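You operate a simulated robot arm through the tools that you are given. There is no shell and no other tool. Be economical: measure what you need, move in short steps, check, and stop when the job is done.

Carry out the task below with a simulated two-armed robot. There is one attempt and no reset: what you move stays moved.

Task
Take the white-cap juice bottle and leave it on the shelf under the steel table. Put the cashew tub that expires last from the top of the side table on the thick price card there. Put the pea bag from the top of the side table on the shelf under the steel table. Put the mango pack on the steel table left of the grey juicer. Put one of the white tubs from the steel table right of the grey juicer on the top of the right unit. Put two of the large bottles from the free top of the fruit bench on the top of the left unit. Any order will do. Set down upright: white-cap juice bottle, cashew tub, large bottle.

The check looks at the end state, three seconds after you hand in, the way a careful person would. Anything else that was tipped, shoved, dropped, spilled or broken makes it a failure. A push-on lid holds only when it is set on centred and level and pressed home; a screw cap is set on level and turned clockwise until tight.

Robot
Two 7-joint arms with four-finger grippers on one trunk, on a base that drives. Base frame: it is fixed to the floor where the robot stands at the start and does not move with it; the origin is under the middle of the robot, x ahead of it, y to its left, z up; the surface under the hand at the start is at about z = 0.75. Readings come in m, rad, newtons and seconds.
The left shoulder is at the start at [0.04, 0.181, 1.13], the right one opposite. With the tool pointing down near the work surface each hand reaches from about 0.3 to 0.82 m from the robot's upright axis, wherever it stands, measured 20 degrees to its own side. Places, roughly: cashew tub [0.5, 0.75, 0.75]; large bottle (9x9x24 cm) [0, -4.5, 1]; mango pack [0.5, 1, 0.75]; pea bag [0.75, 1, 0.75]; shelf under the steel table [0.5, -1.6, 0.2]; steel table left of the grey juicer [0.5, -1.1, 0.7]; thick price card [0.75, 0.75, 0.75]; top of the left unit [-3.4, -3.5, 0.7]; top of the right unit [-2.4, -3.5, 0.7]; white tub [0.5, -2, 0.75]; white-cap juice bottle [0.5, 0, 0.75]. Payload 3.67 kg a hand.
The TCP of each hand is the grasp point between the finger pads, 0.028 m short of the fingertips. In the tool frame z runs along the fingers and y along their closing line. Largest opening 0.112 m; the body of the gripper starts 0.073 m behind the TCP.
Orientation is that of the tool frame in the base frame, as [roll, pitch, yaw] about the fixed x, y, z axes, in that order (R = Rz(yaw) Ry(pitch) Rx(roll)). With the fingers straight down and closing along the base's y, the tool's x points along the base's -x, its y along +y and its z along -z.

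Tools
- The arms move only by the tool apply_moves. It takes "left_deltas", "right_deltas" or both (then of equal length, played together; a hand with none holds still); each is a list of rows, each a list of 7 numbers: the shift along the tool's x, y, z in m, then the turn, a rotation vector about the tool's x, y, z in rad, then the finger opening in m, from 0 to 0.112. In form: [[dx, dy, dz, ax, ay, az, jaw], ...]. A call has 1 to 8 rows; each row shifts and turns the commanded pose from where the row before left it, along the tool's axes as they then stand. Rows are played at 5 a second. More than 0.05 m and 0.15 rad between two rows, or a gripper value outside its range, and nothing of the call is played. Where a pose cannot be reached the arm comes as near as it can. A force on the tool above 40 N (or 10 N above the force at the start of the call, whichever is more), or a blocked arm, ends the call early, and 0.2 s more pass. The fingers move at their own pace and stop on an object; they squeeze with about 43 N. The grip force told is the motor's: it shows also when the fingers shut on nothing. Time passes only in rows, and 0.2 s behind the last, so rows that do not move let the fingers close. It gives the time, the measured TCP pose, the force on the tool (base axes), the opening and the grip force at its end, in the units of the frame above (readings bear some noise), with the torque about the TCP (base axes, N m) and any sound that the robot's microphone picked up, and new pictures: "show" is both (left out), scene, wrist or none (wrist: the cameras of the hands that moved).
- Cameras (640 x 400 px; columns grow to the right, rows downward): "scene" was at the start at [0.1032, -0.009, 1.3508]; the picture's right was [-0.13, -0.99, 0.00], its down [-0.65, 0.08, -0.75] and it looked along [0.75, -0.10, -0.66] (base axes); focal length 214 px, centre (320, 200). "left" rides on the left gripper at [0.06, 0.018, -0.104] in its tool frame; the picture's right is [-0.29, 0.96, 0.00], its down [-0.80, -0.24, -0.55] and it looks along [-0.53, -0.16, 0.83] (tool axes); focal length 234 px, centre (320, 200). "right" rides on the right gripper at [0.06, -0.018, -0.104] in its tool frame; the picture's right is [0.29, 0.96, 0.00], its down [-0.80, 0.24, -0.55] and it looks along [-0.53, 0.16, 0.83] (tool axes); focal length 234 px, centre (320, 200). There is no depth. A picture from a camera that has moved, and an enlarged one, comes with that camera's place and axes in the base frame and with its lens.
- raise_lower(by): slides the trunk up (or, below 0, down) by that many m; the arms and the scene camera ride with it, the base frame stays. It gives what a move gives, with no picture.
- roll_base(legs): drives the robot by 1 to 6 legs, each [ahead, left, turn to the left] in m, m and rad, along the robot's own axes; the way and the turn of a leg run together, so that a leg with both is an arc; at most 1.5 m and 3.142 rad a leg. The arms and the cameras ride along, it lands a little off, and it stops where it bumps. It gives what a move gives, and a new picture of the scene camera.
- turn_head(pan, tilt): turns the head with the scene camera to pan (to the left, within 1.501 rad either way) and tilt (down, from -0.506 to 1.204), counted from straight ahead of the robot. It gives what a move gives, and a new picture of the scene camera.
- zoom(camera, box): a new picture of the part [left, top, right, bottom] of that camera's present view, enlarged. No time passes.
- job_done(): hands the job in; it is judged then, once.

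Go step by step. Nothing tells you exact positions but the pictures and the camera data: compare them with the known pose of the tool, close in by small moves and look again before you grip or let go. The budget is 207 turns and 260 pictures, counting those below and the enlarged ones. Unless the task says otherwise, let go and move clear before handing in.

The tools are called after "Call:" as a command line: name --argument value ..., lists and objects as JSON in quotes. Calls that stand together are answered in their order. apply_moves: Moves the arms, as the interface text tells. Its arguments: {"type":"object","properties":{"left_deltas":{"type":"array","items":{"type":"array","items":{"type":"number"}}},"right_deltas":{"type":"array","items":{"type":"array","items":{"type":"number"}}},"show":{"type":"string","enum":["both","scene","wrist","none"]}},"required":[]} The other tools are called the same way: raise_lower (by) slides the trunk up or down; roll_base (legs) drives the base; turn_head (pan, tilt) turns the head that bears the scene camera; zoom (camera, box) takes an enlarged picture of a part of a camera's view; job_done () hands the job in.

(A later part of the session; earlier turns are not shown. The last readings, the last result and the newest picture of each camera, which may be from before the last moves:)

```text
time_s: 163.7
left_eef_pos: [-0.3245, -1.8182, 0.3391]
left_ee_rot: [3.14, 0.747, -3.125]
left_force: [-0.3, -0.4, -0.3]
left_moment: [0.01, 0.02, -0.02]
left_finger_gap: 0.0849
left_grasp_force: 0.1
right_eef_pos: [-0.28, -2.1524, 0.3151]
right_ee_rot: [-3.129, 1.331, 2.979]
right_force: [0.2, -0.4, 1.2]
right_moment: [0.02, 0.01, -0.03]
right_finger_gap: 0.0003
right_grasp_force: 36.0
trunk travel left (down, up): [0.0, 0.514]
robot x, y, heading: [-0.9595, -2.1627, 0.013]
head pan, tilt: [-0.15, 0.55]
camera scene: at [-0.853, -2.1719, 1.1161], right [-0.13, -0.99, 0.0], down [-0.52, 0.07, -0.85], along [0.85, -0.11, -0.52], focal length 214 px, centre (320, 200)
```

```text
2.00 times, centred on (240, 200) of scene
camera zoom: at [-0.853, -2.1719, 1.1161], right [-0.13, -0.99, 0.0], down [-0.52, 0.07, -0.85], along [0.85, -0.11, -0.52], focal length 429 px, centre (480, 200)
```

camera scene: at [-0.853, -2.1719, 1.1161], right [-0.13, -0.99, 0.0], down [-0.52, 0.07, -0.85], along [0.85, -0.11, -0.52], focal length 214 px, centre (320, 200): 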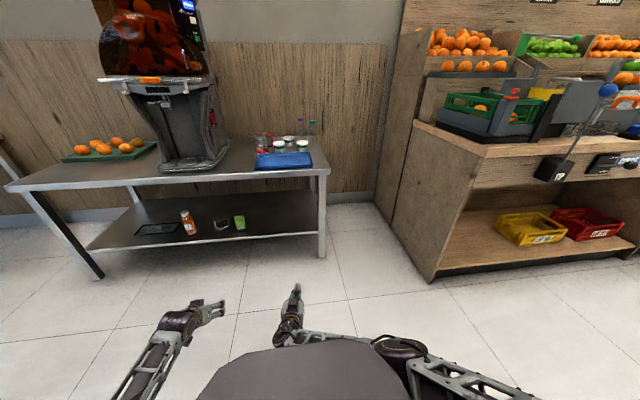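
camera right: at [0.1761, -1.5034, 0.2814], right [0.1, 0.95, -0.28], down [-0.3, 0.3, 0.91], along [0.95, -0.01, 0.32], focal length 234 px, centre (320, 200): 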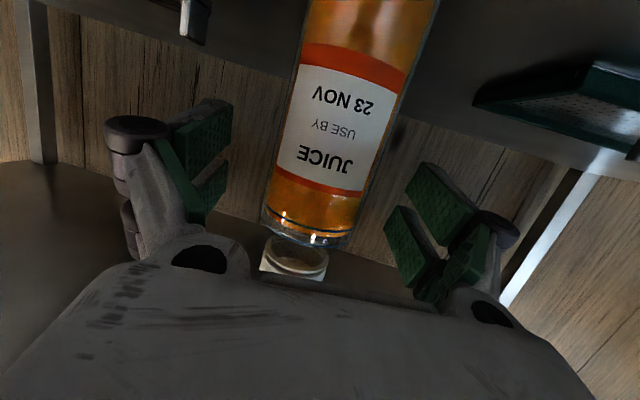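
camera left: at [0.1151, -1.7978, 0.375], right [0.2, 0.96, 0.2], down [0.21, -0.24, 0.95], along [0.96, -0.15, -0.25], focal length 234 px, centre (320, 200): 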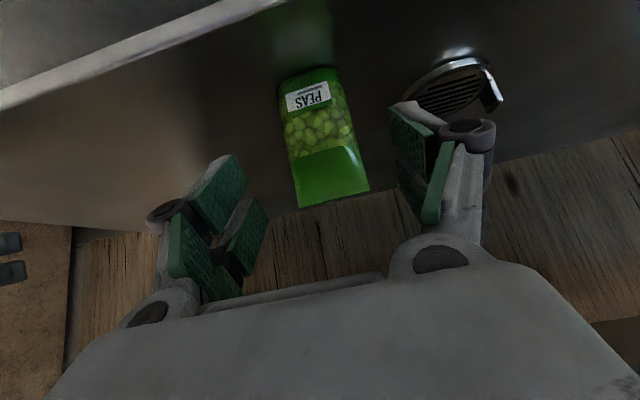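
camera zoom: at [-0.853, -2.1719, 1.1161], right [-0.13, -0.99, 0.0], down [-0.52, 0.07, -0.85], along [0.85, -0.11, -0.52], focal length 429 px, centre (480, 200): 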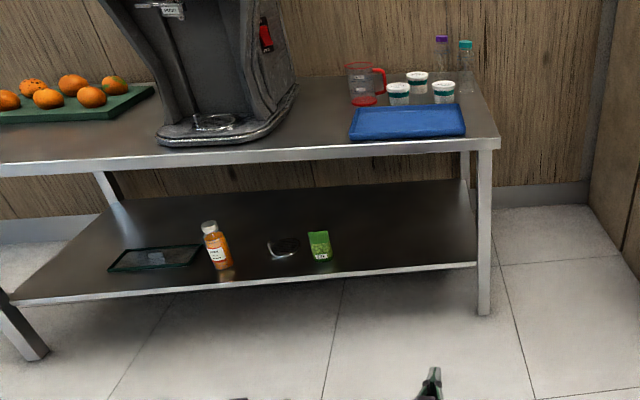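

Bottle and pea bag are both on the shelf. The right elbow is now on the outer side, so I try turning the right tool back to vertical while rising, watching the elbow.

Call:
apply_moves --right_deltas '[[-0.031, 0, -0.02, 0, 0.15, 0, 0.05], [-0.028, 0, -0.0244, 0, 0.15, 0, 0.08], [-0.0238, 0, -0.0283, 0, 0.15, 0, 0.1], [-0.0194, 0, -0.0316, 0, 0.15, 0, 0.1]]' --show "scene"

```text
time_s: 164.7
left_eef_pos: [-0.3244, -1.8196, 0.3396]
left_ee_rot: [-3.141, 0.747, -3.125]
left_force: [-0.6, -0.1, 1.2]
left_moment: [0.01, -0.03, 0.0]
left_finger_gap: 0.0851
left_grasp_force: 0.1
right_eef_pos: [-0.3245, -2.1441, 0.4534]
right_ee_rot: [-3.138, 0.729, 2.971]
right_force: [-0.1, -0.3, 0.7]
right_moment: [0.0, -0.02, 0.02]
right_finger_gap: 0.1002
right_grasp_force: 0.1
trunk travel left (down, up): [0.0, 0.514]
robot x, y, heading: [-0.9624, -2.1628, 0.015]
head pan, tilt: [-0.15, 0.55]
camera scene: at [-0.8529, -2.1719, 1.1161], right [-0.13, -0.99, 0.0], down [-0.52, 0.07, -0.85], along [0.84, -0.11, -0.52], focal length 214 px, centre (320, 200)
```

scene: 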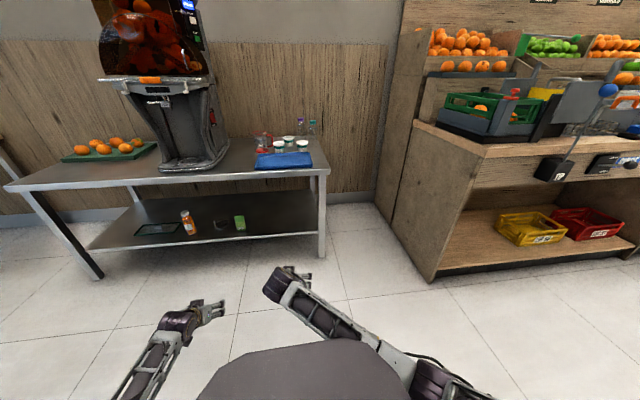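

The right arm now mirrors the left, elbow outside. I continue to vertical.

Call:
apply_moves --right_deltas '[[-0.0144, 0, -0.0341, 0, 0.15, 0, 0.1], [-0.0092, 0, -0.0359, 0, 0.15, 0, 0.1], [-0.0037, 0, -0.0368, 0, 0.15, 0, 0.1], [0.0018, 0, -0.037, 0, 0.15, 0, 0.1], [0, 0, -0.04, 0, 0.13, 0, 0.1], [0, -0.02, -0.04, 0, 0, 0, 0.1], [0, -0.02, -0.04, 0, 0, 0, 0.1], [0, -0.02, -0.04, 0, 0, 0, 0.1]]' --left_deltas '[[-0.02, 0, -0.03, 0, 0.15, 0, 0.1], [-0.02, 0, -0.035, 0, 0.15, 0, 0.1], [-0.015, 0, -0.04, 0, 0.15, 0, 0.1], [-0.01, 0, -0.04, 0, 0.15, 0, 0.1], [0, 0, -0.045, 0, 0.147, 0, 0.1], [0, 0, -0.045, 0, 0, 0, 0.1], [0, 0, -0.045, 0, 0, 0, 0.1], [0, 0, -0.045, 0, 0, 0, 0.1]]' --show "scene"

```text
time_s: 165.8
left_eef_pos: [-0.3429, -1.8171, 0.5206]
left_ee_rot: [-3.141, 0.07, -3.123]
left_force: [-1.2, 1.2, -0.1]
left_moment: [-0.02, 0.0, -0.02]
left_finger_gap: 0.0999
left_grasp_force: 0.0
right_eef_pos: [-0.3233, -2.2431, 0.5514]
right_ee_rot: [-2.99, 0.101, 2.858]
right_force: [-0.8, 0.4, -0.4]
right_moment: [-0.02, 0.01, 0.01]
right_finger_gap: 0.0998
right_grasp_force: 0.0
right hand out of reach, approached as far as the arm can: row 4, 5
trunk travel left (down, up): [0.0, 0.514]
robot x, y, heading: [-0.961, -2.1656, 0.018]
head pan, tilt: [-0.15, 0.55]
stopped in row 5 (right hand): the arm was blocked; the commanded pose is now the measured one
camera scene: at [-0.8532, -2.1707, 1.1164], right [-0.13, -0.99, 0.0], down [-0.52, 0.07, -0.85], along [0.84, -0.12, -0.52], focal length 214 px, centre (320, 200)
```

scene: 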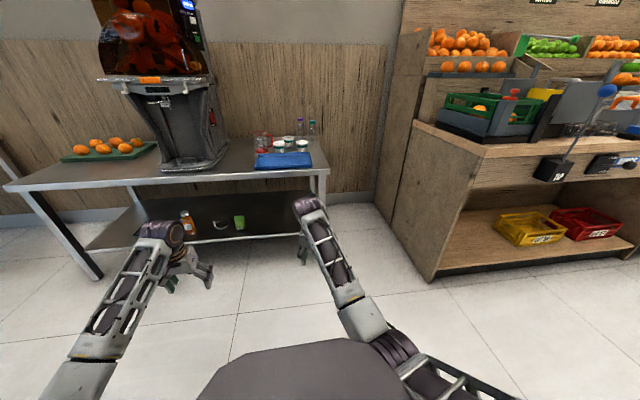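

Call:
apply_moves --right_deltas '[[0, -0.045, 0.005, 0, 0, 0, 0.1], [0, -0.045, 0.005, 0, 0, 0, 0.1], [0, -0.045, 0.005, 0, 0, 0, 0.1], [0, -0.045, 0.005, 0, 0, 0, 0.1], [0, -0.045, 0.005, 0, 0, 0, 0.1], [0, -0.04, 0, 0, 0, 0, 0.1]]' --show "scene"

```text
time_s: 167.4
left_eef_pos: [-0.3434, -1.8213, 0.5204]
left_ee_rot: [-3.14, 0.074, -3.127]
left_force: [-0.3, -0.2, 0.3]
left_moment: [-0.03, -0.01, 0.02]
left_finger_gap: 0.1002
left_grasp_force: 0.2
right_eef_pos: [-0.3949, -2.5551, 0.5918]
right_ee_rot: [-2.913, 0.159, 2.815]
right_force: [0.1, 0.6, 1.0]
right_moment: [-0.02, 0.01, 0.01]
right_finger_gap: 0.1
right_grasp_force: 0.1
trunk travel left (down, up): [0.0, 0.514]
robot x, y, heading: [-0.9583, -2.159, 0.014]
head pan, tilt: [-0.15, 0.55]
stopped in row 6 (right hand): the arm was blocked; the commanded pose is now the measured one
camera scene: at [-0.8531, -2.172, 1.1151], right [-0.13, -0.99, 0.0], down [-0.52, 0.07, -0.85], along [0.84, -0.11, -0.52], focal length 214 px, centre (320, 200)
```

scene: 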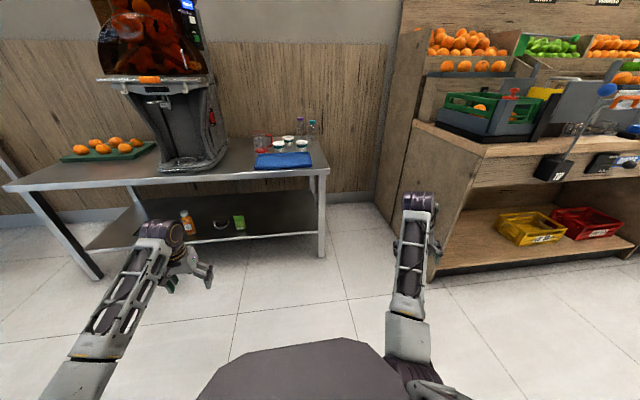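

Call:
apply_moves --right_deltas '[[0, 0.045, 0.01, 0, -0.1, 0, 0.1], [0, 0.045, 0.01, 0, -0.1, 0, 0.1], [0, 0.045, 0.01, 0, -0.1, 0, 0.1], [0, 0.045, 0.01, 0, -0.1, 0, 0.1], [0, 0.045, 0.0, 0, -0.1, 0, 0.1], [0, 0.045, 0.0, 0, -0.1, 0, 0.1], [0, 0.045, 0, 0, 0, 0, 0.1], [0, 0.045, 0, 0, 0, 0, 0.1]]' --show "scene"

```text
time_s: 168.2
left_eef_pos: [-0.344, -1.8182, 0.5209]
left_ee_rot: [-3.14, 0.072, -3.125]
left_force: [-0.4, 0.5, 0.7]
left_moment: [0.0, 0.02, 0.02]
left_finger_gap: 0.0999
left_grasp_force: 0.1
right_eef_pos: [-0.3072, -2.5275, 0.6556]
right_ee_rot: [-2.815, 0.623, 2.85]
right_force: [0.1, -0.3, 0.1]
right_moment: [-0.01, 0.03, -0.01]
right_finger_gap: 0.0997
right_grasp_force: 0.0
trunk travel left (down, up): [0.0, 0.514]
robot x, y, heading: [-0.9617, -2.1622, 0.015]
head pan, tilt: [-0.15, 0.55]
stopped in row 3 (right hand): the arm was blocked; the commanded pose is now the measured one
camera scene: at [-0.853, -2.1724, 1.1156], right [-0.13, -0.99, 0.0], down [-0.52, 0.07, -0.85], along [0.84, -0.11, -0.52], focal length 214 px, centre (320, 200)
```

scene: 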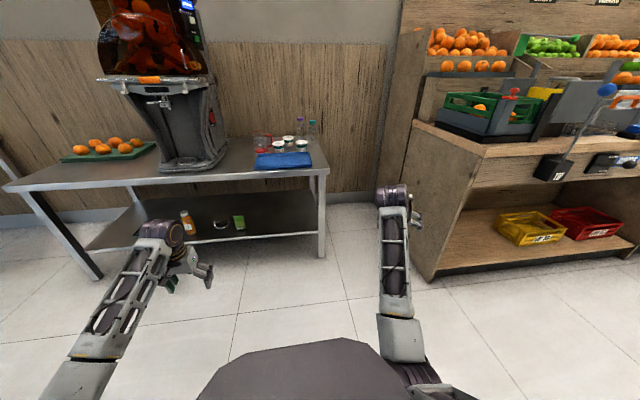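

I raise the trunk to take the elbow off the base, then move the hand left.

Call:
raise_lower --by 0.25

Call:
apply_moves --right_deltas '[[0, 0.045, 0.01, 0, -0.03, 0, 0.1], [0, 0.045, 0.01, 0, -0.03, 0, 0.1], [0, 0.045, 0.01, 0, -0.03, 0, 0.1], [0, 0.045, 0.01, 0, -0.03, 0, 0.1], [0, 0.045, 0.0, 0, 0, 0, 0.1], [0, 0.045, 0.0, 0, 0, 0, 0.1], [0, 0.045, 0, 0, 0, 0, 0.1], [0, 0.045, 0, 0, 0, 0, 0.1]]' --show "scene"

```text
time_s: 170.8
left_eef_pos: [-0.3436, -1.8195, 0.7705]
left_ee_rot: [3.142, 0.073, -3.127]
left_force: [0.5, -0.1, -0.6]
left_moment: [-0.01, 0.02, 0.01]
left_finger_gap: 0.0999
left_grasp_force: 0.0
right_eef_pos: [-0.3074, -2.525, 0.9036]
right_ee_rot: [-2.818, 0.622, 2.853]
right_force: [-0.6, -0.4, 0.2]
right_moment: [0.0, 0.02, 0.02]
right_finger_gap: 0.0999
right_grasp_force: 0.2
trunk travel left (down, up): [-0.25, 0.264]
robot x, y, heading: [-0.9578, -2.1594, 0.019]
head pan, tilt: [-0.15, 0.55]
```

```text
time_s: 172.6
left_eef_pos: [-0.3437, -1.8197, 0.7723]
left_ee_rot: [3.141, 0.076, -3.126]
left_force: [0.4, -0.4, -0.3]
left_moment: [0.01, -0.03, -0.02]
left_finger_gap: 0.1002
left_grasp_force: 0.0
right_eef_pos: [-0.1344, -2.2374, 0.783]
right_ee_rot: [-2.793, 0.733, 2.899]
right_force: [-4.5, -0.3, -12.7]
right_moment: [-0.54, -0.91, 0.23]
right_finger_gap: 0.1
right_grasp_force: 0.1
right hand out of reach, approached as far as the arm can: row 8
trunk travel left (down, up): [-0.25, 0.264]
robot x, y, heading: [-0.9614, -2.1629, 0.018]
head pan, tilt: [-0.15, 0.55]
camera scene: at [-0.8545, -2.1711, 1.3656], right [-0.13, -0.99, 0.0], down [-0.52, 0.07, -0.85], along [0.85, -0.12, -0.52], focal length 214 px, centre (320, 200)
```

scene: 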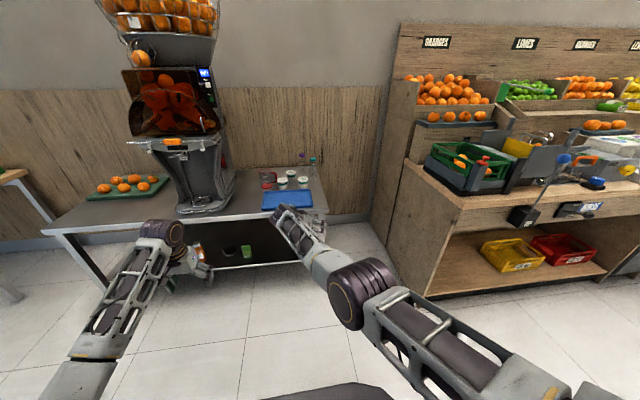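

The elbow is on the right again. I try tilting to vertical here.

Call:
apply_moves --right_deltas '[[0.01, 0, 0, 0, 0.1, 0, 0.1], [0.01, 0, 0, 0, 0.1, 0, 0.1], [0.01, 0, 0, 0, 0.1, 0, 0.1], [0.01, 0, 0, 0, 0.1, 0, 0.1], [0.01, 0, 0, 0, 0.1, 0, 0.1], [0.01, 0, 0, 0, 0.1, 0, 0.1], [0, 0, 0, 0, 0, 0, 0.1]]' --show "scene"

```text
time_s: 174.2
left_eef_pos: [-0.3432, -1.8205, 0.7709]
left_ee_rot: [3.141, 0.074, -3.127]
left_force: [1.0, 0.3, 0.1]
left_moment: [-0.02, -0.01, 0.0]
left_finger_gap: 0.0999
left_grasp_force: 0.0
right_eef_pos: [-0.2167, -2.2382, 0.7607]
right_ee_rot: [-2.878, 0.16, 2.703]
right_force: [0.1, -0.2, 0.6]
right_moment: [0.02, 0.02, -0.02]
right_finger_gap: 0.1
right_grasp_force: 0.0
right hand out of reach, approached as far as the arm can: row 1, 2, 4, 5, 6
trunk travel left (down, up): [-0.25, 0.264]
robot x, y, heading: [-0.9637, -2.1629, 0.02]
head pan, tilt: [-0.15, 0.55]
camera scene: at [-0.8529, -2.172, 1.3654], right [-0.13, -0.99, 0.0], down [-0.52, 0.07, -0.85], along [0.84, -0.11, -0.52], focal length 214 px, centre (320, 200)
```

scene: 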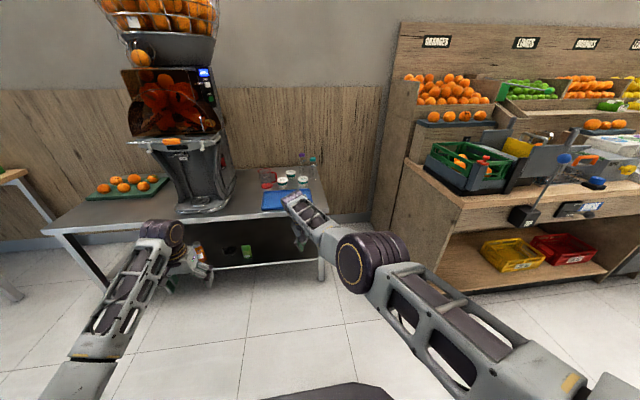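

Call:
apply_moves --right_deltas '[[0.02, 0.01, 0, -0.059, 0.02, -0.091, 0.1], [0.02, 0.01, 0, -0.059, 0.02, -0.091, 0.1], [0.02, 0.01, 0, -0.059, 0.02, -0.091, 0.1], [0.02, 0, 0, -0.059, 0.02, -0.091, 0.1], [0.02, 0, 0, -0.059, 0.02, -0.091, 0.1], [0.03, 0, -0.01, 0, 0, 0, 0.1], [0.03, 0, -0.01, 0, 0, 0, 0.1]]' --show "scene"

```text
time_s: 175.8
left_eef_pos: [-0.3431, -1.8193, 0.7716]
left_ee_rot: [-3.139, 0.073, -3.126]
left_force: [-0.3, -0.5, -0.6]
left_moment: [-0.01, 0.0, -0.04]
left_finger_gap: 0.1001
left_grasp_force: 0.0
right_eef_pos: [-0.2398, -2.1442, 0.7318]
right_ee_rot: [-3.141, -0.002, -3.142]
right_force: [0.4, -1.0, 0.1]
right_moment: [0.01, -0.04, 0.02]
right_finger_gap: 0.1
right_grasp_force: 0.1
right hand out of reach, approached as far as the arm can: row 1, 2, 3, 4, 5, 6, 7
trunk travel left (down, up): [-0.25, 0.264]
robot x, y, heading: [-0.9611, -2.1652, 0.018]
head pan, tilt: [-0.15, 0.55]
camera scene: at [-0.8529, -2.1721, 1.3654], right [-0.13, -0.99, 0.0], down [-0.52, 0.07, -0.85], along [0.84, -0.11, -0.52], focal length 214 px, centre (320, 200)
```

scene: 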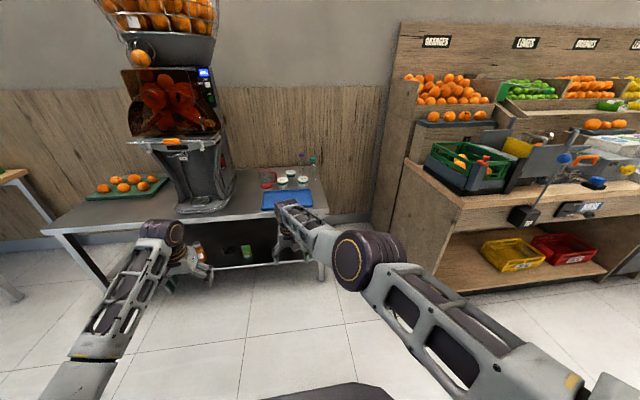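

The right tool is vertical but can't draw in. I park it raised and pointing forward, and do the rest mainly with the left arm.

Call:
apply_moves --right_deltas '[[0, -0.01, -0.04, 0, -0.15, 0, 0.05], [-0.006, -0.01, -0.0396, 0, -0.15, 0, 0.0], [-0.0118, -0.01, -0.0382, 0, -0.15, 0, 0.0], [-0.0174, -0.01, -0.036, 0, -0.15, 0, 0.0], [-0.0226, 0, -0.033, 0, -0.15, 0, 0.0], [-0.0273, 0, -0.0293, 0, -0.15, 0, 0.0], [-0.0313, 0, -0.0249, 0, -0.15, 0, 0.0], [-0.0347, 0, -0.02, 0, -0.15, 0, 0.0]]' --left_deltas '[[0, 0, -0.03, 0, 0, 0, 0.1], [0, 0, -0.03, 0, 0, 0, 0.1], [0, 0, -0.03, 0, 0, 0, 0.1], [0, 0, -0.03, 0, 0, 0, 0.1], [0, 0, -0.03, 0, 0.07, 0, 0.1], [0, 0, -0.03, 0, 0, 0, 0.1], [0, 0, 0, 0, 0, 0, 0.1], [0, 0, 0, 0, 0, 0, 0.1]]' --show "scene"

```text
time_s: 177.6
left_eef_pos: [-0.3539, -1.8191, 0.9514]
left_ee_rot: [-3.139, 0.005, -3.127]
left_force: [-0.9, -0.6, -0.6]
left_moment: [-0.01, -0.02, -0.04]
left_finger_gap: 0.1
left_grasp_force: 0.0
right_eef_pos: [-0.027, -2.1072, 1.0273]
right_ee_rot: [3.139, 1.202, 3.139]
right_force: [-0.5, 0.7, 0.1]
right_moment: [-0.01, -0.03, -0.04]
right_finger_gap: 0.0001
right_grasp_force: 35.7
right hand out of reach, approached as far as the arm can: row 1, 2, 3, 4, 5, 6, 7, 8
trunk travel left (down, up): [-0.25, 0.264]
robot x, y, heading: [-0.9607, -2.1578, 0.019]
head pan, tilt: [-0.15, 0.55]
camera scene: at [-0.8536, -2.1718, 1.3655], right [-0.13, -0.99, 0.0], down [-0.52, 0.07, -0.85], along [0.84, -0.11, -0.52], focal length 214 px, centre (320, 200)
```

scene: 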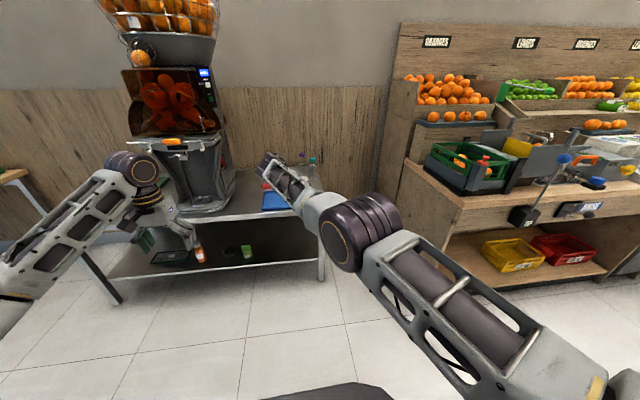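

Call:
apply_moves --right_deltas '[[0.0145, -0.01, -0.037, 0, 0, 0, 0.0], [0.0145, -0.01, -0.037, 0, 0, 0, 0.0], [0.0145, -0.01, -0.037, 0, 0, 0, 0.0], [0.0145, -0.01, -0.037, 0, 0, 0, 0.0], [0.0145, -0.01, -0.037, 0, 0, 0, 0.0], [0.0145, -0.01, -0.037, 0, 0, 0, 0.0]]' --show "scene"

```text
time_s: 179.0
left_eef_pos: [-0.3535, -1.8205, 0.9512]
left_ee_rot: [3.141, 0.004, -3.126]
left_force: [0.3, -0.9, 0.7]
left_moment: [0.03, -0.05, 0.02]
left_finger_gap: 0.1003
left_grasp_force: 0.0
right_eef_pos: [-0.0324, -2.0953, 1.0238]
right_ee_rot: [3.139, 1.2, 3.139]
right_force: [-0.1, -0.2, 1.3]
right_moment: [0.0, -0.02, -0.02]
right_finger_gap: 0.0
right_grasp_force: 36.1
right hand out of reach, approached as far as the arm can: row 1, 2, 3, 4, 5, 6
trunk travel left (down, up): [-0.25, 0.264]
robot x, y, heading: [-0.9622, -2.1643, 0.014]
head pan, tilt: [-0.15, 0.55]
camera scene: at [-0.853, -2.172, 1.3654], right [-0.13, -0.99, 0.0], down [-0.52, 0.07, -0.85], along [0.84, -0.11, -0.52], focal length 214 px, centre (320, 200)
```

scene: 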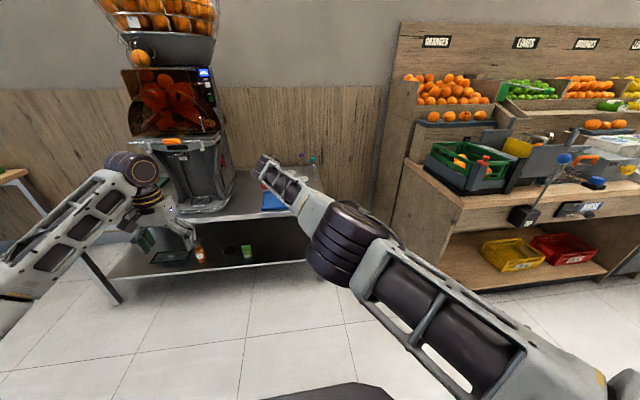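

This is the arm's straight limit. The shelf posture had the elbow properly outside, so I retrace it: lower the hand forward-down while retracting, then come up tilted.

Call:
apply_moves --right_deltas '[[0.0456, -0.005, 0.007, 0, -0.02, 0, 0.0], [0.0456, -0.005, 0.007, 0, -0.02, 0, 0.0], [0.0456, -0.005, 0.007, 0, -0.02, 0, 0.0], [0.0456, -0.005, 0.007, 0, -0.02, 0, 0.0], [0.0456, -0.005, 0.003, 0, -0.02, 0, 0.0], [0.0456, -0.005, 0.0, 0, -0.02, 0, 0.0], [0.0456, 0, -0.005, 0, 0, 0, 0.0], [0.0456, 0, -0.01, 0, 0, 0, 0.0]]' --show "none"

Call:
apply_moves --right_deltas '[[0.036, 0, -0.03, 0, 0, 0, 0.0], [0.036, 0, -0.03, 0, 0, 0, 0.0], [0.02, 0, -0.03, 0, 0, 0, 0.0], [0, 0, 0, 0, 0, 0, 0.0]]' --show "scene"

```text
time_s: 180.8
left_eef_pos: [-0.3535, -1.8186, 0.9527]
left_ee_rot: [3.141, 0.004, -3.126]
left_force: [0.3, -0.4, 0.0]
left_moment: [0.0, -0.01, 0.02]
left_finger_gap: 0.0999
left_grasp_force: 0.0
right_eef_pos: [-0.1122, -2.162, 0.6822]
right_ee_rot: [-3.14, 1.32, -3.138]
right_force: [0.5, 1.2, 0.5]
right_moment: [0.01, -0.01, 0.0]
right_finger_gap: 0.0
right_grasp_force: 35.3
right hand out of reach, approached as far as the arm can: row 1, 2, 5, 6, 7, 8
trunk travel left (down, up): [-0.25, 0.264]
robot x, y, heading: [-0.9612, -2.1622, 0.015]
head pan, tilt: [-0.15, 0.55]
```

```text
time_s: 181.8
left_eef_pos: [-0.3538, -1.819, 0.9516]
left_ee_rot: [3.141, 0.003, -3.127]
left_force: [-0.4, -0.4, 0.3]
left_moment: [-0.02, -0.01, 0.02]
left_finger_gap: 0.1001
left_grasp_force: 0.1
right_eef_pos: [-0.1869, -2.1578, 0.598]
right_ee_rot: [-3.117, 1.327, -3.127]
right_force: [-0.1, -0.2, -0.1]
right_moment: [0.01, 0.0, 0.0]
right_finger_gap: 0.0001
right_grasp_force: 35.5
right hand out of reach, approached as far as the arm can: row 1, 2, 3
trunk travel left (down, up): [-0.25, 0.264]
robot x, y, heading: [-0.9654, -2.1606, 0.019]
head pan, tilt: [-0.15, 0.55]
camera scene: at [-0.8529, -2.172, 1.3654], right [-0.13, -0.99, 0.0], down [-0.52, 0.07, -0.85], along [0.84, -0.12, -0.52], focal length 214 px, centre (320, 200)
```

scene: 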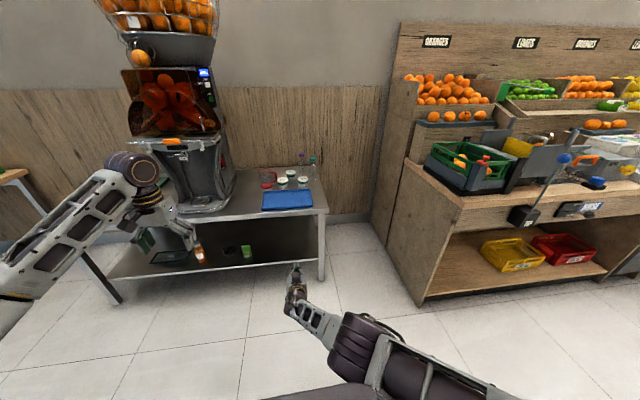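

Call:
apply_moves --right_deltas '[[0.0095, 0, -0.039, 0, 0, 0, 0.0], [0.0095, 0, -0.039, 0, 0, 0, 0.0], [0.0095, 0, -0.039, 0, 0, 0, 0.0], [0, 0, 0, 0, 0, 0, 0.0]]' --show "scene"

```text
time_s: 183.0
left_eef_pos: [-0.354, -1.8209, 0.9514]
left_ee_rot: [-3.14, 0.004, -3.126]
left_force: [-1.1, -1.1, -0.6]
left_moment: [0.03, 0.0, 0.03]
left_finger_gap: 0.0999
left_grasp_force: 0.1
right_eef_pos: [-0.23, -2.2025, 0.5464]
right_ee_rot: [-2.852, 1.347, -2.93]
right_force: [-0.5, 1.0, 0.3]
right_moment: [0.01, 0.0, 0.01]
right_finger_gap: 0.0
right_grasp_force: 35.8
right hand out of reach, approached as far as the arm can: row 1, 2, 3
trunk travel left (down, up): [-0.25, 0.264]
robot x, y, heading: [-0.9606, -2.1653, 0.018]
head pan, tilt: [-0.15, 0.55]
stopped in row 4 (right hand): the arm was blocked; the commanded pose is now the measured one
camera scene: at [-0.8529, -2.1725, 1.3654], right [-0.13, -0.99, 0.0], down [-0.52, 0.07, -0.85], along [0.84, -0.11, -0.52], focal length 214 px, centre (320, 200)
```

scene: 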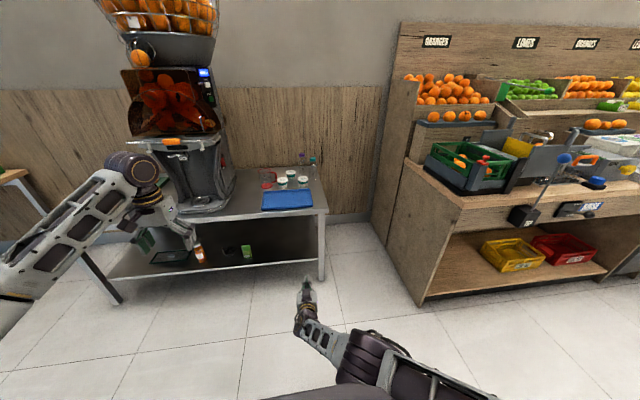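

Call:
apply_moves --right_deltas '[[0.016, 0, -0.022, 0, 0.03, 0, 0.0], [0.016, 0, -0.022, 0, 0.03, 0, 0.0], [0.016, 0, -0.022, 0, 0.03, 0, 0.0], [0.01, 0, -0.022, 0, 0.03, 0, 0.0]]' --show "scene"

```text
time_s: 184.2
left_eef_pos: [-0.3538, -1.8194, 0.9509]
left_ee_rot: [3.141, 0.004, -3.127]
left_force: [-0.1, 0.6, -0.1]
left_moment: [0.01, -0.03, 0.03]
left_finger_gap: 0.1001
left_grasp_force: 0.1
right_eef_pos: [-0.2678, -2.235, 0.4959]
right_ee_rot: [-2.809, 1.267, -2.943]
right_force: [-0.2, 0.6, 0.3]
right_moment: [-0.01, 0.02, 0.02]
right_finger_gap: 0.0
right_grasp_force: 35.8
right hand out of reach, approached as far as the arm can: row 1, 2, 3, 4
trunk travel left (down, up): [-0.25, 0.264]
robot x, y, heading: [-0.9651, -2.1617, 0.017]
head pan, tilt: [-0.15, 0.55]
stopped in row 4 (right hand): the arm was blocked; the commanded pose is now the measured one
camera scene: at [-0.8529, -2.1722, 1.3654], right [-0.13, -0.99, 0.0], down [-0.52, 0.07, -0.85], along [0.84, -0.12, -0.52], focal length 214 px, centre (320, 200)
```

scene: 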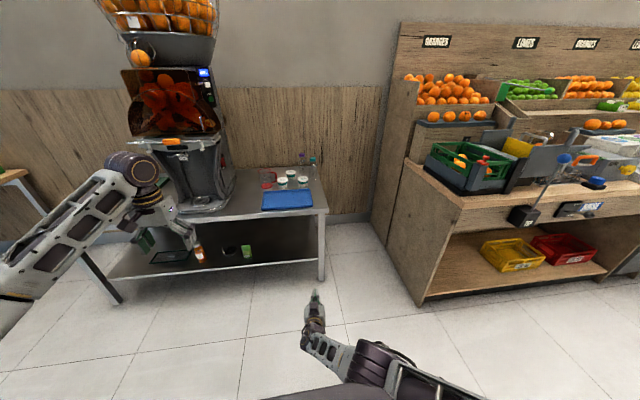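

The right elbow stays straight, so I'll let that arm hang down along the right side, out of the way, and use the left arm.

Call:
apply_moves --right_deltas '[[0.0107, -0.033, -0.0344, 0, 0.1, 0, 0.0], [0.014, -0.033, -0.0331, 0, 0.1, 0, 0.0], [0.0173, -0.033, -0.0316, 0, 0.1, 0, 0.0], [0.0204, -0.033, -0.0297, 0, 0.1, 0, 0.0], [0.0232, -0.033, -0.0275, 0, 0.1, 0, 0.0], [0.0258, -0.033, -0.0251, 0, 0.1, 0, 0.0], [0.0282, -0.033, -0.0224, 0, 0.1, 0, 0.0], [0.0303, -0.033, -0.0194, 0, 0.1, 0, 0.0]]' --show "scene"

```text
time_s: 186.0
left_eef_pos: [-0.3545, -1.8191, 0.9513]
left_ee_rot: [3.142, 0.004, -3.125]
left_force: [-0.4, -0.4, -0.5]
left_moment: [0.02, 0.02, 0.0]
left_finger_gap: 0.0999
left_grasp_force: 0.0
right_eef_pos: [-0.4373, -2.41, 0.2857]
right_ee_rot: [-3.041, 0.477, 3.069]
right_force: [0.2, -0.2, 1.2]
right_moment: [0.02, -0.01, -0.05]
right_finger_gap: 0.0
right_grasp_force: 35.7
right hand out of reach, approached as far as the arm can: row 1, 2, 3, 4, 5, 6, 7, 8
trunk travel left (down, up): [-0.25, 0.264]
robot x, y, heading: [-0.9609, -2.1596, 0.014]
head pan, tilt: [-0.15, 0.55]
camera scene: at [-0.853, -2.1728, 1.3654], right [-0.13, -0.99, 0.0], down [-0.52, 0.07, -0.85], along [0.84, -0.11, -0.52], focal length 214 px, centre (320, 200)
```

scene: 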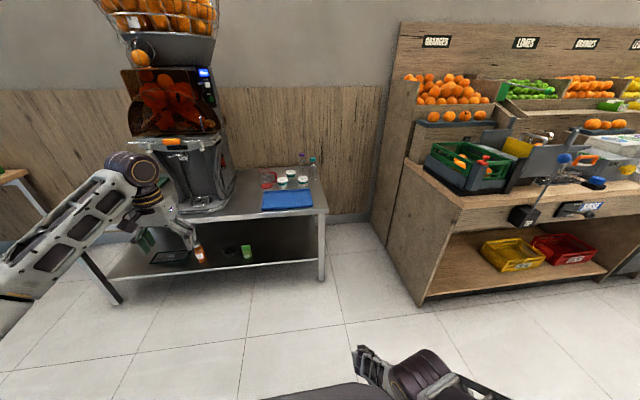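

Call:
apply_moves --right_deltas '[[0.017, -0.03, -0.03, 0, 0.05, 0, 0.0], [0.017, -0.03, -0.03, 0, 0.05, 0, 0.0], [0.018, -0.03, -0.028, 0, 0.05, 0, 0.0], [0.02, -0.03, -0.025, 0, 0.05, 0, 0.0], [0.022, -0.03, -0.025, 0, 0.05, 0, 0.0], [0.022, -0.03, -0.025, 0, 0.05, 0, 0.0]]' --show "scene"

```text
time_s: 187.4
left_eef_pos: [-0.3544, -1.8199, 0.9525]
left_ee_rot: [-3.14, 0.002, -3.126]
left_force: [0.7, 0.3, 0.2]
left_moment: [0.03, -0.02, -0.02]
left_finger_gap: 0.1
left_grasp_force: 0.0
right_eef_pos: [-0.5343, -2.5702, 0.2578]
right_ee_rot: [-3.049, 0.178, 3.043]
right_force: [0.2, 0.9, 0.2]
right_moment: [-0.03, 0.0, 0.01]
right_finger_gap: 0.0
right_grasp_force: 35.8
right hand out of reach, approached as far as the arm can: row 1, 2, 3, 4, 5, 6
trunk travel left (down, up): [-0.25, 0.264]
robot x, y, heading: [-0.9614, -2.1614, 0.017]
head pan, tilt: [-0.15, 0.55]
camera scene: at [-0.8531, -2.1728, 1.3654], right [-0.13, -0.99, 0.0], down [-0.52, 0.07, -0.85], along [0.84, -0.11, -0.52], focal length 214 px, centre (320, 200)
```

scene: 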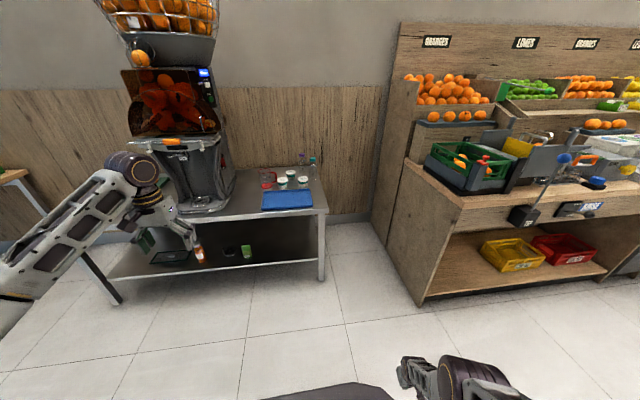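

The arm hangs low on the right. From here I try raising the hand straight up to see if the elbow folds backward naturally.

Call:
apply_moves --right_deltas '[[0, 0, -0.045, 0, 0.03, 0, 0.0], [0, 0, -0.045, 0, 0.03, 0, 0.0], [0, 0, -0.045, 0, 0.03, 0, 0.0], [0, 0, -0.045, 0, 0.03, 0, 0.0], [0, 0, -0.045, 0, 0.03, 0, 0.0], [0, 0, -0.045, 0, 0, 0, 0.0]]' --show "scene"

```text
time_s: 188.8
left_eef_pos: [-0.353, -1.8193, 0.9513]
left_ee_rot: [-3.141, 0.003, -3.126]
left_force: [0.9, -0.2, -0.3]
left_moment: [0.04, 0.0, 0.01]
left_finger_gap: 0.1001
left_grasp_force: 0.0
right_eef_pos: [-0.435, -2.5858, 0.3481]
right_ee_rot: [-3.048, 0.027, 3.03]
right_force: [0.0, -1.3, -0.5]
right_moment: [-0.01, -0.02, -0.03]
right_finger_gap: 0.0
right_grasp_force: 35.4
right hand out of reach, approached as far as the arm can: row 1, 2, 3, 4, 5, 6
trunk travel left (down, up): [-0.25, 0.264]
robot x, y, heading: [-0.9587, -2.1644, 0.013]
head pan, tilt: [-0.15, 0.55]
camera scene: at [-0.8529, -2.1721, 1.3654], right [-0.13, -0.99, 0.0], down [-0.52, 0.07, -0.85], along [0.84, -0.12, -0.52], focal length 214 px, centre (320, 200)
```

scene: 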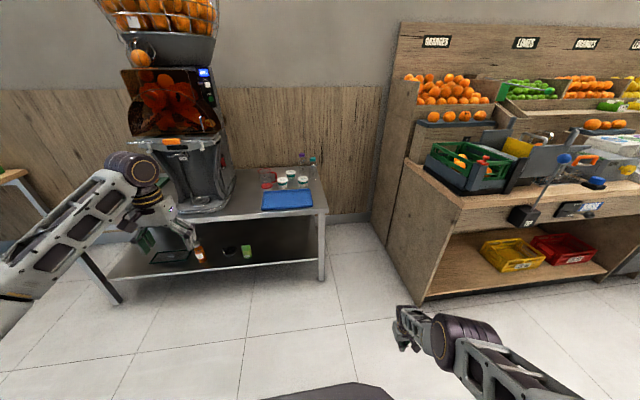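

I try rotating the hanging tool about its long axis to roll the upper arm, so the elbow can fold the right way.

Call:
apply_moves --right_deltas '[[0.01, 0, 0.02, 0, -0.02, -0.15, 0.0], [0.01, 0, 0.02, 0, -0.02, -0.15, 0.0], [0.01, 0, 0.02, 0, -0.02, -0.15, 0.0], [0, 0, 0, 0, 0, -0.15, 0.0], [0, 0, 0, 0, 0, -0.15, 0.0], [0, 0, 0, 0, 0, -0.15, 0.0], [0, 0, 0, 0, 0, -0.15, 0.0], [0, 0, 0, 0, 0, -0.15, 0.0]]' --show "none"

Call:
apply_moves --right_deltas '[[0, 0, 0, 0, 0, -0.15, 0.0], [0, 0, 0, 0, 0, -0.15, 0.0], [0, 0, 0, 0, 0, -0.15, 0.0], [0, 0, 0, 0, 0, -0.15, 0.0], [0, 0, 0, 0, 0, -0.15, 0.0], [0, 0, 0, 0, 0, -0.15, 0.0], [0, 0, 0, 0, 0, -0.15, 0.0], [0, 0, 0, 0, 0, -0.15, 0.0]]' --show "scene"

```text
refused: row 1 steps farther than a row can; nothing moved
```

```text
time_s: 190.6
left_eef_pos: [-0.3546, -1.8194, 0.952]
left_ee_rot: [-3.141, 0.003, -3.127]
left_force: [0.2, -0.4, -0.5]
left_moment: [-0.02, -0.01, -0.03]
left_finger_gap: 0.1002
left_grasp_force: 0.0
right_eef_pos: [-0.4346, -2.5849, 0.3478]
right_ee_rot: [-3.082, -0.078, -2.055]
right_force: [-0.4, 0.0, -0.5]
right_moment: [0.01, 0.01, 0.0]
right_finger_gap: 0.0
right_grasp_force: 35.7
trunk travel left (down, up): [-0.25, 0.264]
robot x, y, heading: [-0.9627, -2.1662, 0.016]
head pan, tilt: [-0.15, 0.55]
camera scene: at [-0.8529, -2.1723, 1.3654], right [-0.13, -0.99, 0.0], down [-0.52, 0.07, -0.85], along [0.84, -0.11, -0.52], focal length 214 px, centre (320, 200)
```

scene: 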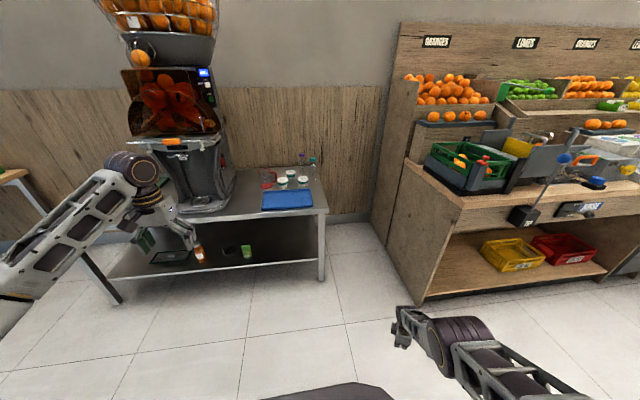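

Call:
apply_moves --right_deltas '[[0, 0, 0, 0, 0, -0.15, 0.0], [0, 0, 0, 0, 0, -0.15, 0.0], [0, 0, 0, 0, 0, -0.15, 0.0], [0, 0, 0, 0, 0, -0.15, 0.0], [0, 0, -0.04, 0, 0, 0, 0.0], [0, 0, -0.04, 0, 0, 0, 0.0], [0, 0, -0.04, 0, 0, 0, 0.0], [0, 0, -0.04, 0, 0, 0, 0.0]]' --show "scene"

```text
time_s: 192.4
left_eef_pos: [-0.3535, -1.8195, 0.9517]
left_ee_rot: [3.141, 0.002, -3.125]
left_force: [-0.2, 0.4, 0.0]
left_moment: [-0.02, -0.02, 0.0]
left_finger_gap: 0.0999
left_grasp_force: 0.0
right_eef_pos: [-0.358, -2.5911, 0.4254]
right_ee_rot: [-3.137, -0.097, -1.456]
right_force: [0.1, -1.1, -0.8]
right_moment: [-0.03, 0.0, 0.0]
right_finger_gap: 0.0
right_grasp_force: 35.5
right hand out of reach, approached as far as the arm can: row 5, 6, 7, 8
trunk travel left (down, up): [-0.25, 0.264]
robot x, y, heading: [-0.963, -2.1668, 0.012]
head pan, tilt: [-0.15, 0.55]
camera scene: at [-0.8529, -2.172, 1.3654], right [-0.13, -0.99, 0.0], down [-0.52, 0.07, -0.85], along [0.84, -0.12, -0.52], focal length 214 px, centre (320, 200)
```

scene: 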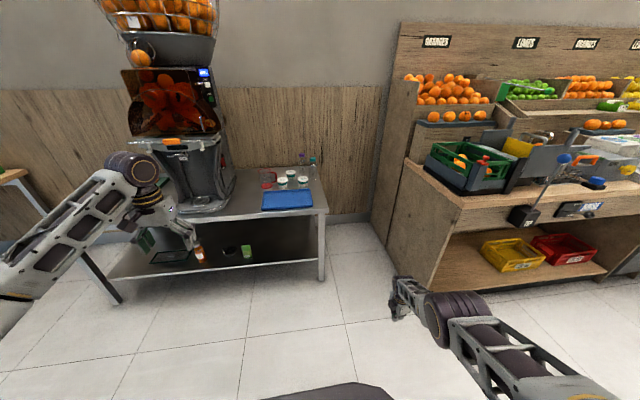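

I stop there and tuck the right arm low beside the base.

Call:
apply_moves --right_deltas '[[0, 0.035, 0.033, 0, 0, 0, 0.0], [0, 0.035, 0.033, 0, 0, 0, 0.0], [0, 0.035, 0.033, 0, 0, 0, 0.0], [0, 0.035, 0.033, 0, 0, 0, 0.0], [0, 0.04, 0.02, 0, 0, 0, 0.0], [0, 0.045, 0.0, 0, 0, 0, 0.0], [0, 0.045, 0.0, 0, 0, 0, 0.0]]' --show "scene"

```text
time_s: 194.0
left_eef_pos: [-0.3551, -1.8196, 0.9523]
left_ee_rot: [3.14, 0.003, -3.127]
left_force: [-0.2, 0.0, 0.1]
left_moment: [0.01, -0.01, 0.03]
left_finger_gap: 0.0999
left_grasp_force: 0.0
right_eef_pos: [-0.612, -2.6409, 0.251]
right_ee_rot: [-3.133, -0.099, -1.455]
right_force: [0.9, -0.4, 0.3]
right_moment: [0.01, 0.03, 0.0]
right_finger_gap: 0.0002
right_grasp_force: 35.1
right hand out of reach, approached as far as the arm can: row 3, 4, 5, 6, 7
trunk travel left (down, up): [-0.25, 0.264]
robot x, y, heading: [-0.9609, -2.1615, 0.015]
head pan, tilt: [-0.15, 0.55]
camera scene: at [-0.8533, -2.1725, 1.3654], right [-0.13, -0.99, 0.0], down [-0.52, 0.07, -0.85], along [0.84, -0.11, -0.52], focal length 214 px, centre (320, 200)
```

scene: 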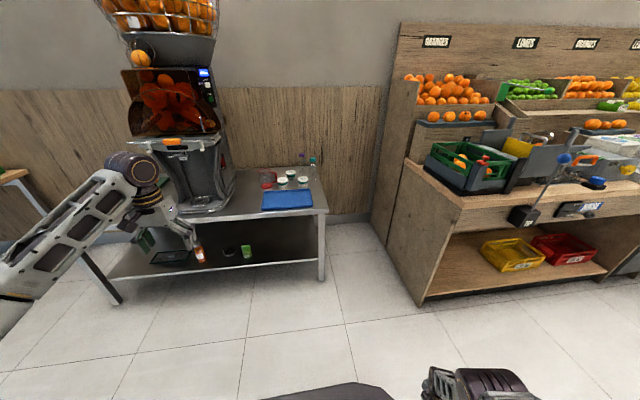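

The right arm is tucked in low at the side. Now the white tubs: zoom in.

Call:
zoom --camera "scene" --box '[240, 140, 340, 220]'

```text
5.00 times, centred on (290, 180) of scene
camera zoom: at [-0.8533, -2.1725, 1.3654], right [-0.13, -0.99, 0.0], down [-0.52, 0.07, -0.85], along [0.84, -0.11, -0.52], focal length 1072 px, centre (470, 300)
```

zoom: 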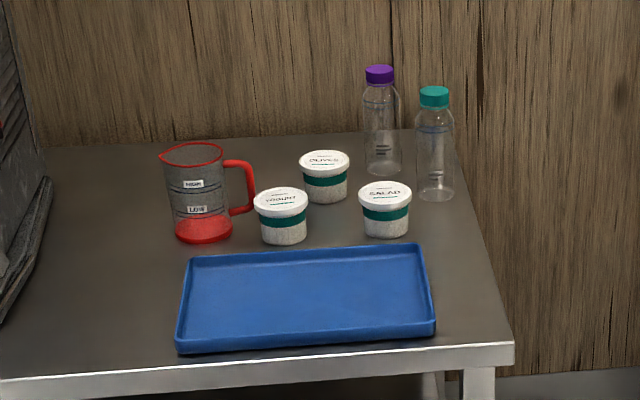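

I take the SALAD tub (≈(0.484, -2.23)), the one with most room. I centre the left hand and then drive up.

Call:
apply_moves --left_deltas '[[-0.012, -0.047, 0, 0, 0, 0, 0.1], [-0.012, -0.047, 0, 0, 0, 0, 0.1], [-0.012, -0.047, 0, 0, 0, 0, 0.1], [-0.012, -0.047, 0, 0, 0, 0, 0.1], [-0.012, -0.047, 0, 0, 0, 0, 0.1], [-0.012, -0.047, 0, 0, 0, 0, 0.1], [0, 0, 0, 0, 0, 0, 0.1]]' --show "none"

Call:
roll_base --legs '[[0.4, -0.11, 0], [0.28, 0, 0]]'

Call:
zoom --camera "left" --box '[0, 0, 640, 400]'

```text
time_s: 195.6
left_eef_pos: [-0.2761, -2.0977, 0.9513]
left_ee_rot: [3.139, 0.004, -3.124]
left_force: [0.2, -0.2, 0.0]
left_moment: [-0.05, 0.02, -0.01]
left_finger_gap: 0.0999
left_grasp_force: 0.0
right_eef_pos: [-0.6124, -2.6406, 0.2503]
right_ee_rot: [-3.134, -0.098, -1.459]
right_force: [-0.4, -1.1, 0.3]
right_moment: [-0.06, 0.0, -0.02]
right_finger_gap: 0.0
right_grasp_force: 35.5
trunk travel left (down, up): [-0.25, 0.264]
robot x, y, heading: [-0.9608, -2.1614, 0.015]
head pan, tilt: [-0.15, 0.55]
```

```text
time_s: 199.8
left_eef_pos: [0.41, -2.1941, 0.9507]
left_ee_rot: [3.141, 0.003, -3.122]
left_force: [0.6, 0.2, -0.4]
left_moment: [0.01, 0.06, 0.0]
left_finger_gap: 0.1002
left_grasp_force: 0.1
right_eef_pos: [0.0753, -2.7368, 0.25]
right_ee_rot: [-3.134, -0.099, -1.456]
right_force: [1.2, 0.0, -0.8]
right_moment: [0.01, 0.01, -0.03]
right_finger_gap: 0.0
right_grasp_force: 35.6
trunk travel left (down, up): [-0.25, 0.264]
robot x, y, heading: [-0.2767, -2.2598, 0.018]
head pan, tilt: [-0.15, 0.55]
camera scene: at [-0.1662, -2.2689, 1.3653], right [-0.13, -0.99, 0.0], down [-0.52, 0.07, -0.85], along [0.84, -0.11, -0.52], focal length 214 px, centre (320, 200)
```

scene: 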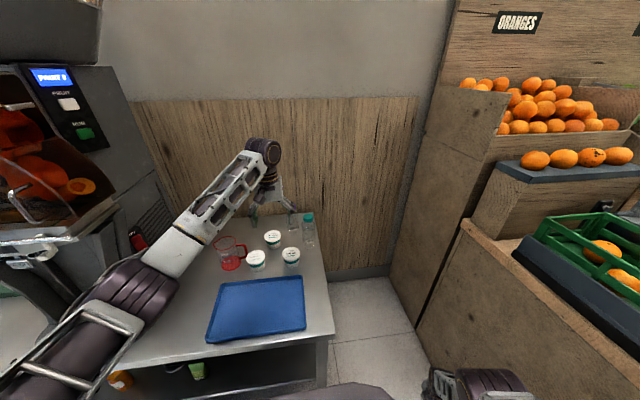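

```text
1.00 times, centred on (320, 200) of left (not enlarged: the box is as wide or as high as the picture)
camera zoom: at [0.35, -2.1766, 1.054], right [0.27, 0.96, 0.0], down [0.8, -0.23, 0.56], along [0.54, -0.15, -0.83], focal length 234 px, centre (320, 200)
```

zoom: 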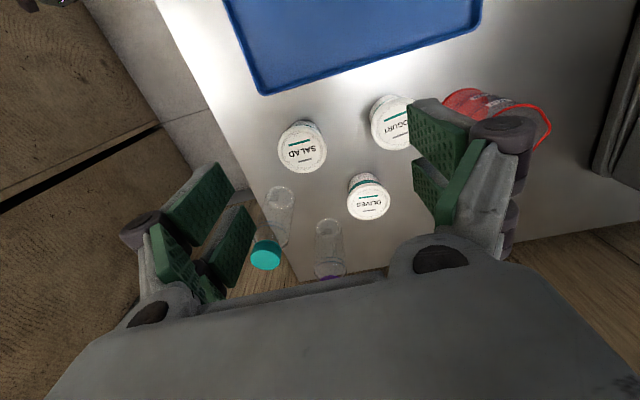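

Call:
apply_moves --left_deltas '[[-0.028, -0.021, 0.0, 0, 0, 0, 0.097], [-0.028, -0.021, 0.0, 0, 0, 0, 0.097], [0, 0, 0.045, 0, 0, 0, 0.097], [0, 0, 0.045, 0, 0, 0, 0.097], [0, 0, 0.045, 0, 0, 0, 0.097], [0, 0, 0, 0, 0, 0, 0.097]]' --show "wrist"

```text
time_s: 201.2
left_eef_pos: [0.4669, -2.2325, 0.8171]
left_ee_rot: [3.141, 0.004, -3.123]
left_force: [0.4, -0.4, 0.1]
left_moment: [0.02, -0.07, 0.0]
left_finger_gap: 0.0973
left_grasp_force: 0.1
right_eef_pos: [0.0742, -2.7362, 0.2501]
right_ee_rot: [-3.135, -0.096, -1.454]
right_force: [-0.1, 0.2, -0.2]
right_moment: [-0.02, -0.02, 0.03]
right_finger_gap: 0.0001
right_grasp_force: 36.0
trunk travel left (down, up): [-0.25, 0.264]
robot x, y, heading: [-0.2782, -2.2595, 0.019]
head pan, tilt: [-0.15, 0.55]
camera left: at [0.4059, -2.2171, 0.9208], right [0.27, 0.96, 0.0], down [0.8, -0.23, 0.56], along [0.54, -0.15, -0.83], focal length 234 px, centre (320, 200)
```

left: 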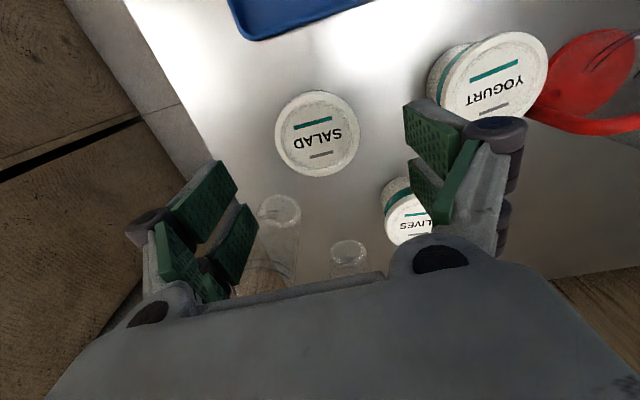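

Call:
apply_moves --left_deltas '[[0, -0.003, 0.03, 0, 0, 0, 0.09], [0, 0, 0.04, 0, 0, 0, 0.09], [0, 0, 0.035, 0, 0, 0, 0.09], [0, 0, 0, 0, 0, 0, 0.09]]' --show "wrist"

```text
time_s: 202.2
left_eef_pos: [0.4518, -2.2325, 0.7248]
left_ee_rot: [-3.141, 0.004, -3.123]
left_force: [-0.6, 0.3, -0.1]
left_moment: [0.03, -0.03, -0.04]
left_finger_gap: 0.0902
left_grasp_force: 0.1
left hand out of reach, approached as far as the arm can: row 2, 3
right_eef_pos: [0.0755, -2.7363, 0.2499]
right_ee_rot: [-3.134, -0.097, -1.454]
right_force: [0.7, 0.8, -0.8]
right_moment: [0.0, -0.01, -0.05]
right_finger_gap: 0.0001
right_grasp_force: 36.2
trunk travel left (down, up): [-0.25, 0.264]
robot x, y, heading: [-0.2765, -2.2584, 0.022]
head pan, tilt: [-0.15, 0.55]
camera left: at [0.3912, -2.2164, 0.8271], right [0.27, 0.96, 0.0], down [0.8, -0.23, 0.56], along [0.54, -0.15, -0.83], focal length 234 px, centre (320, 200)
```

left: 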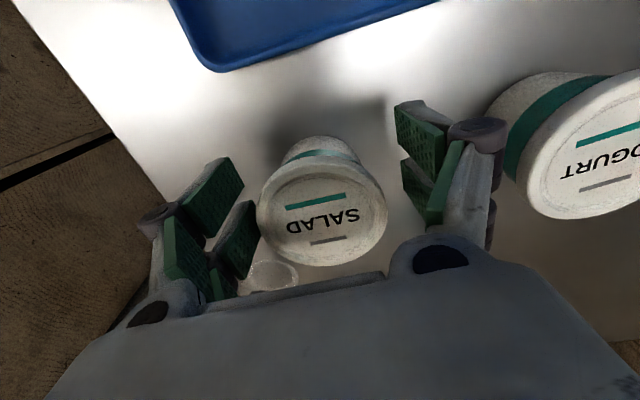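

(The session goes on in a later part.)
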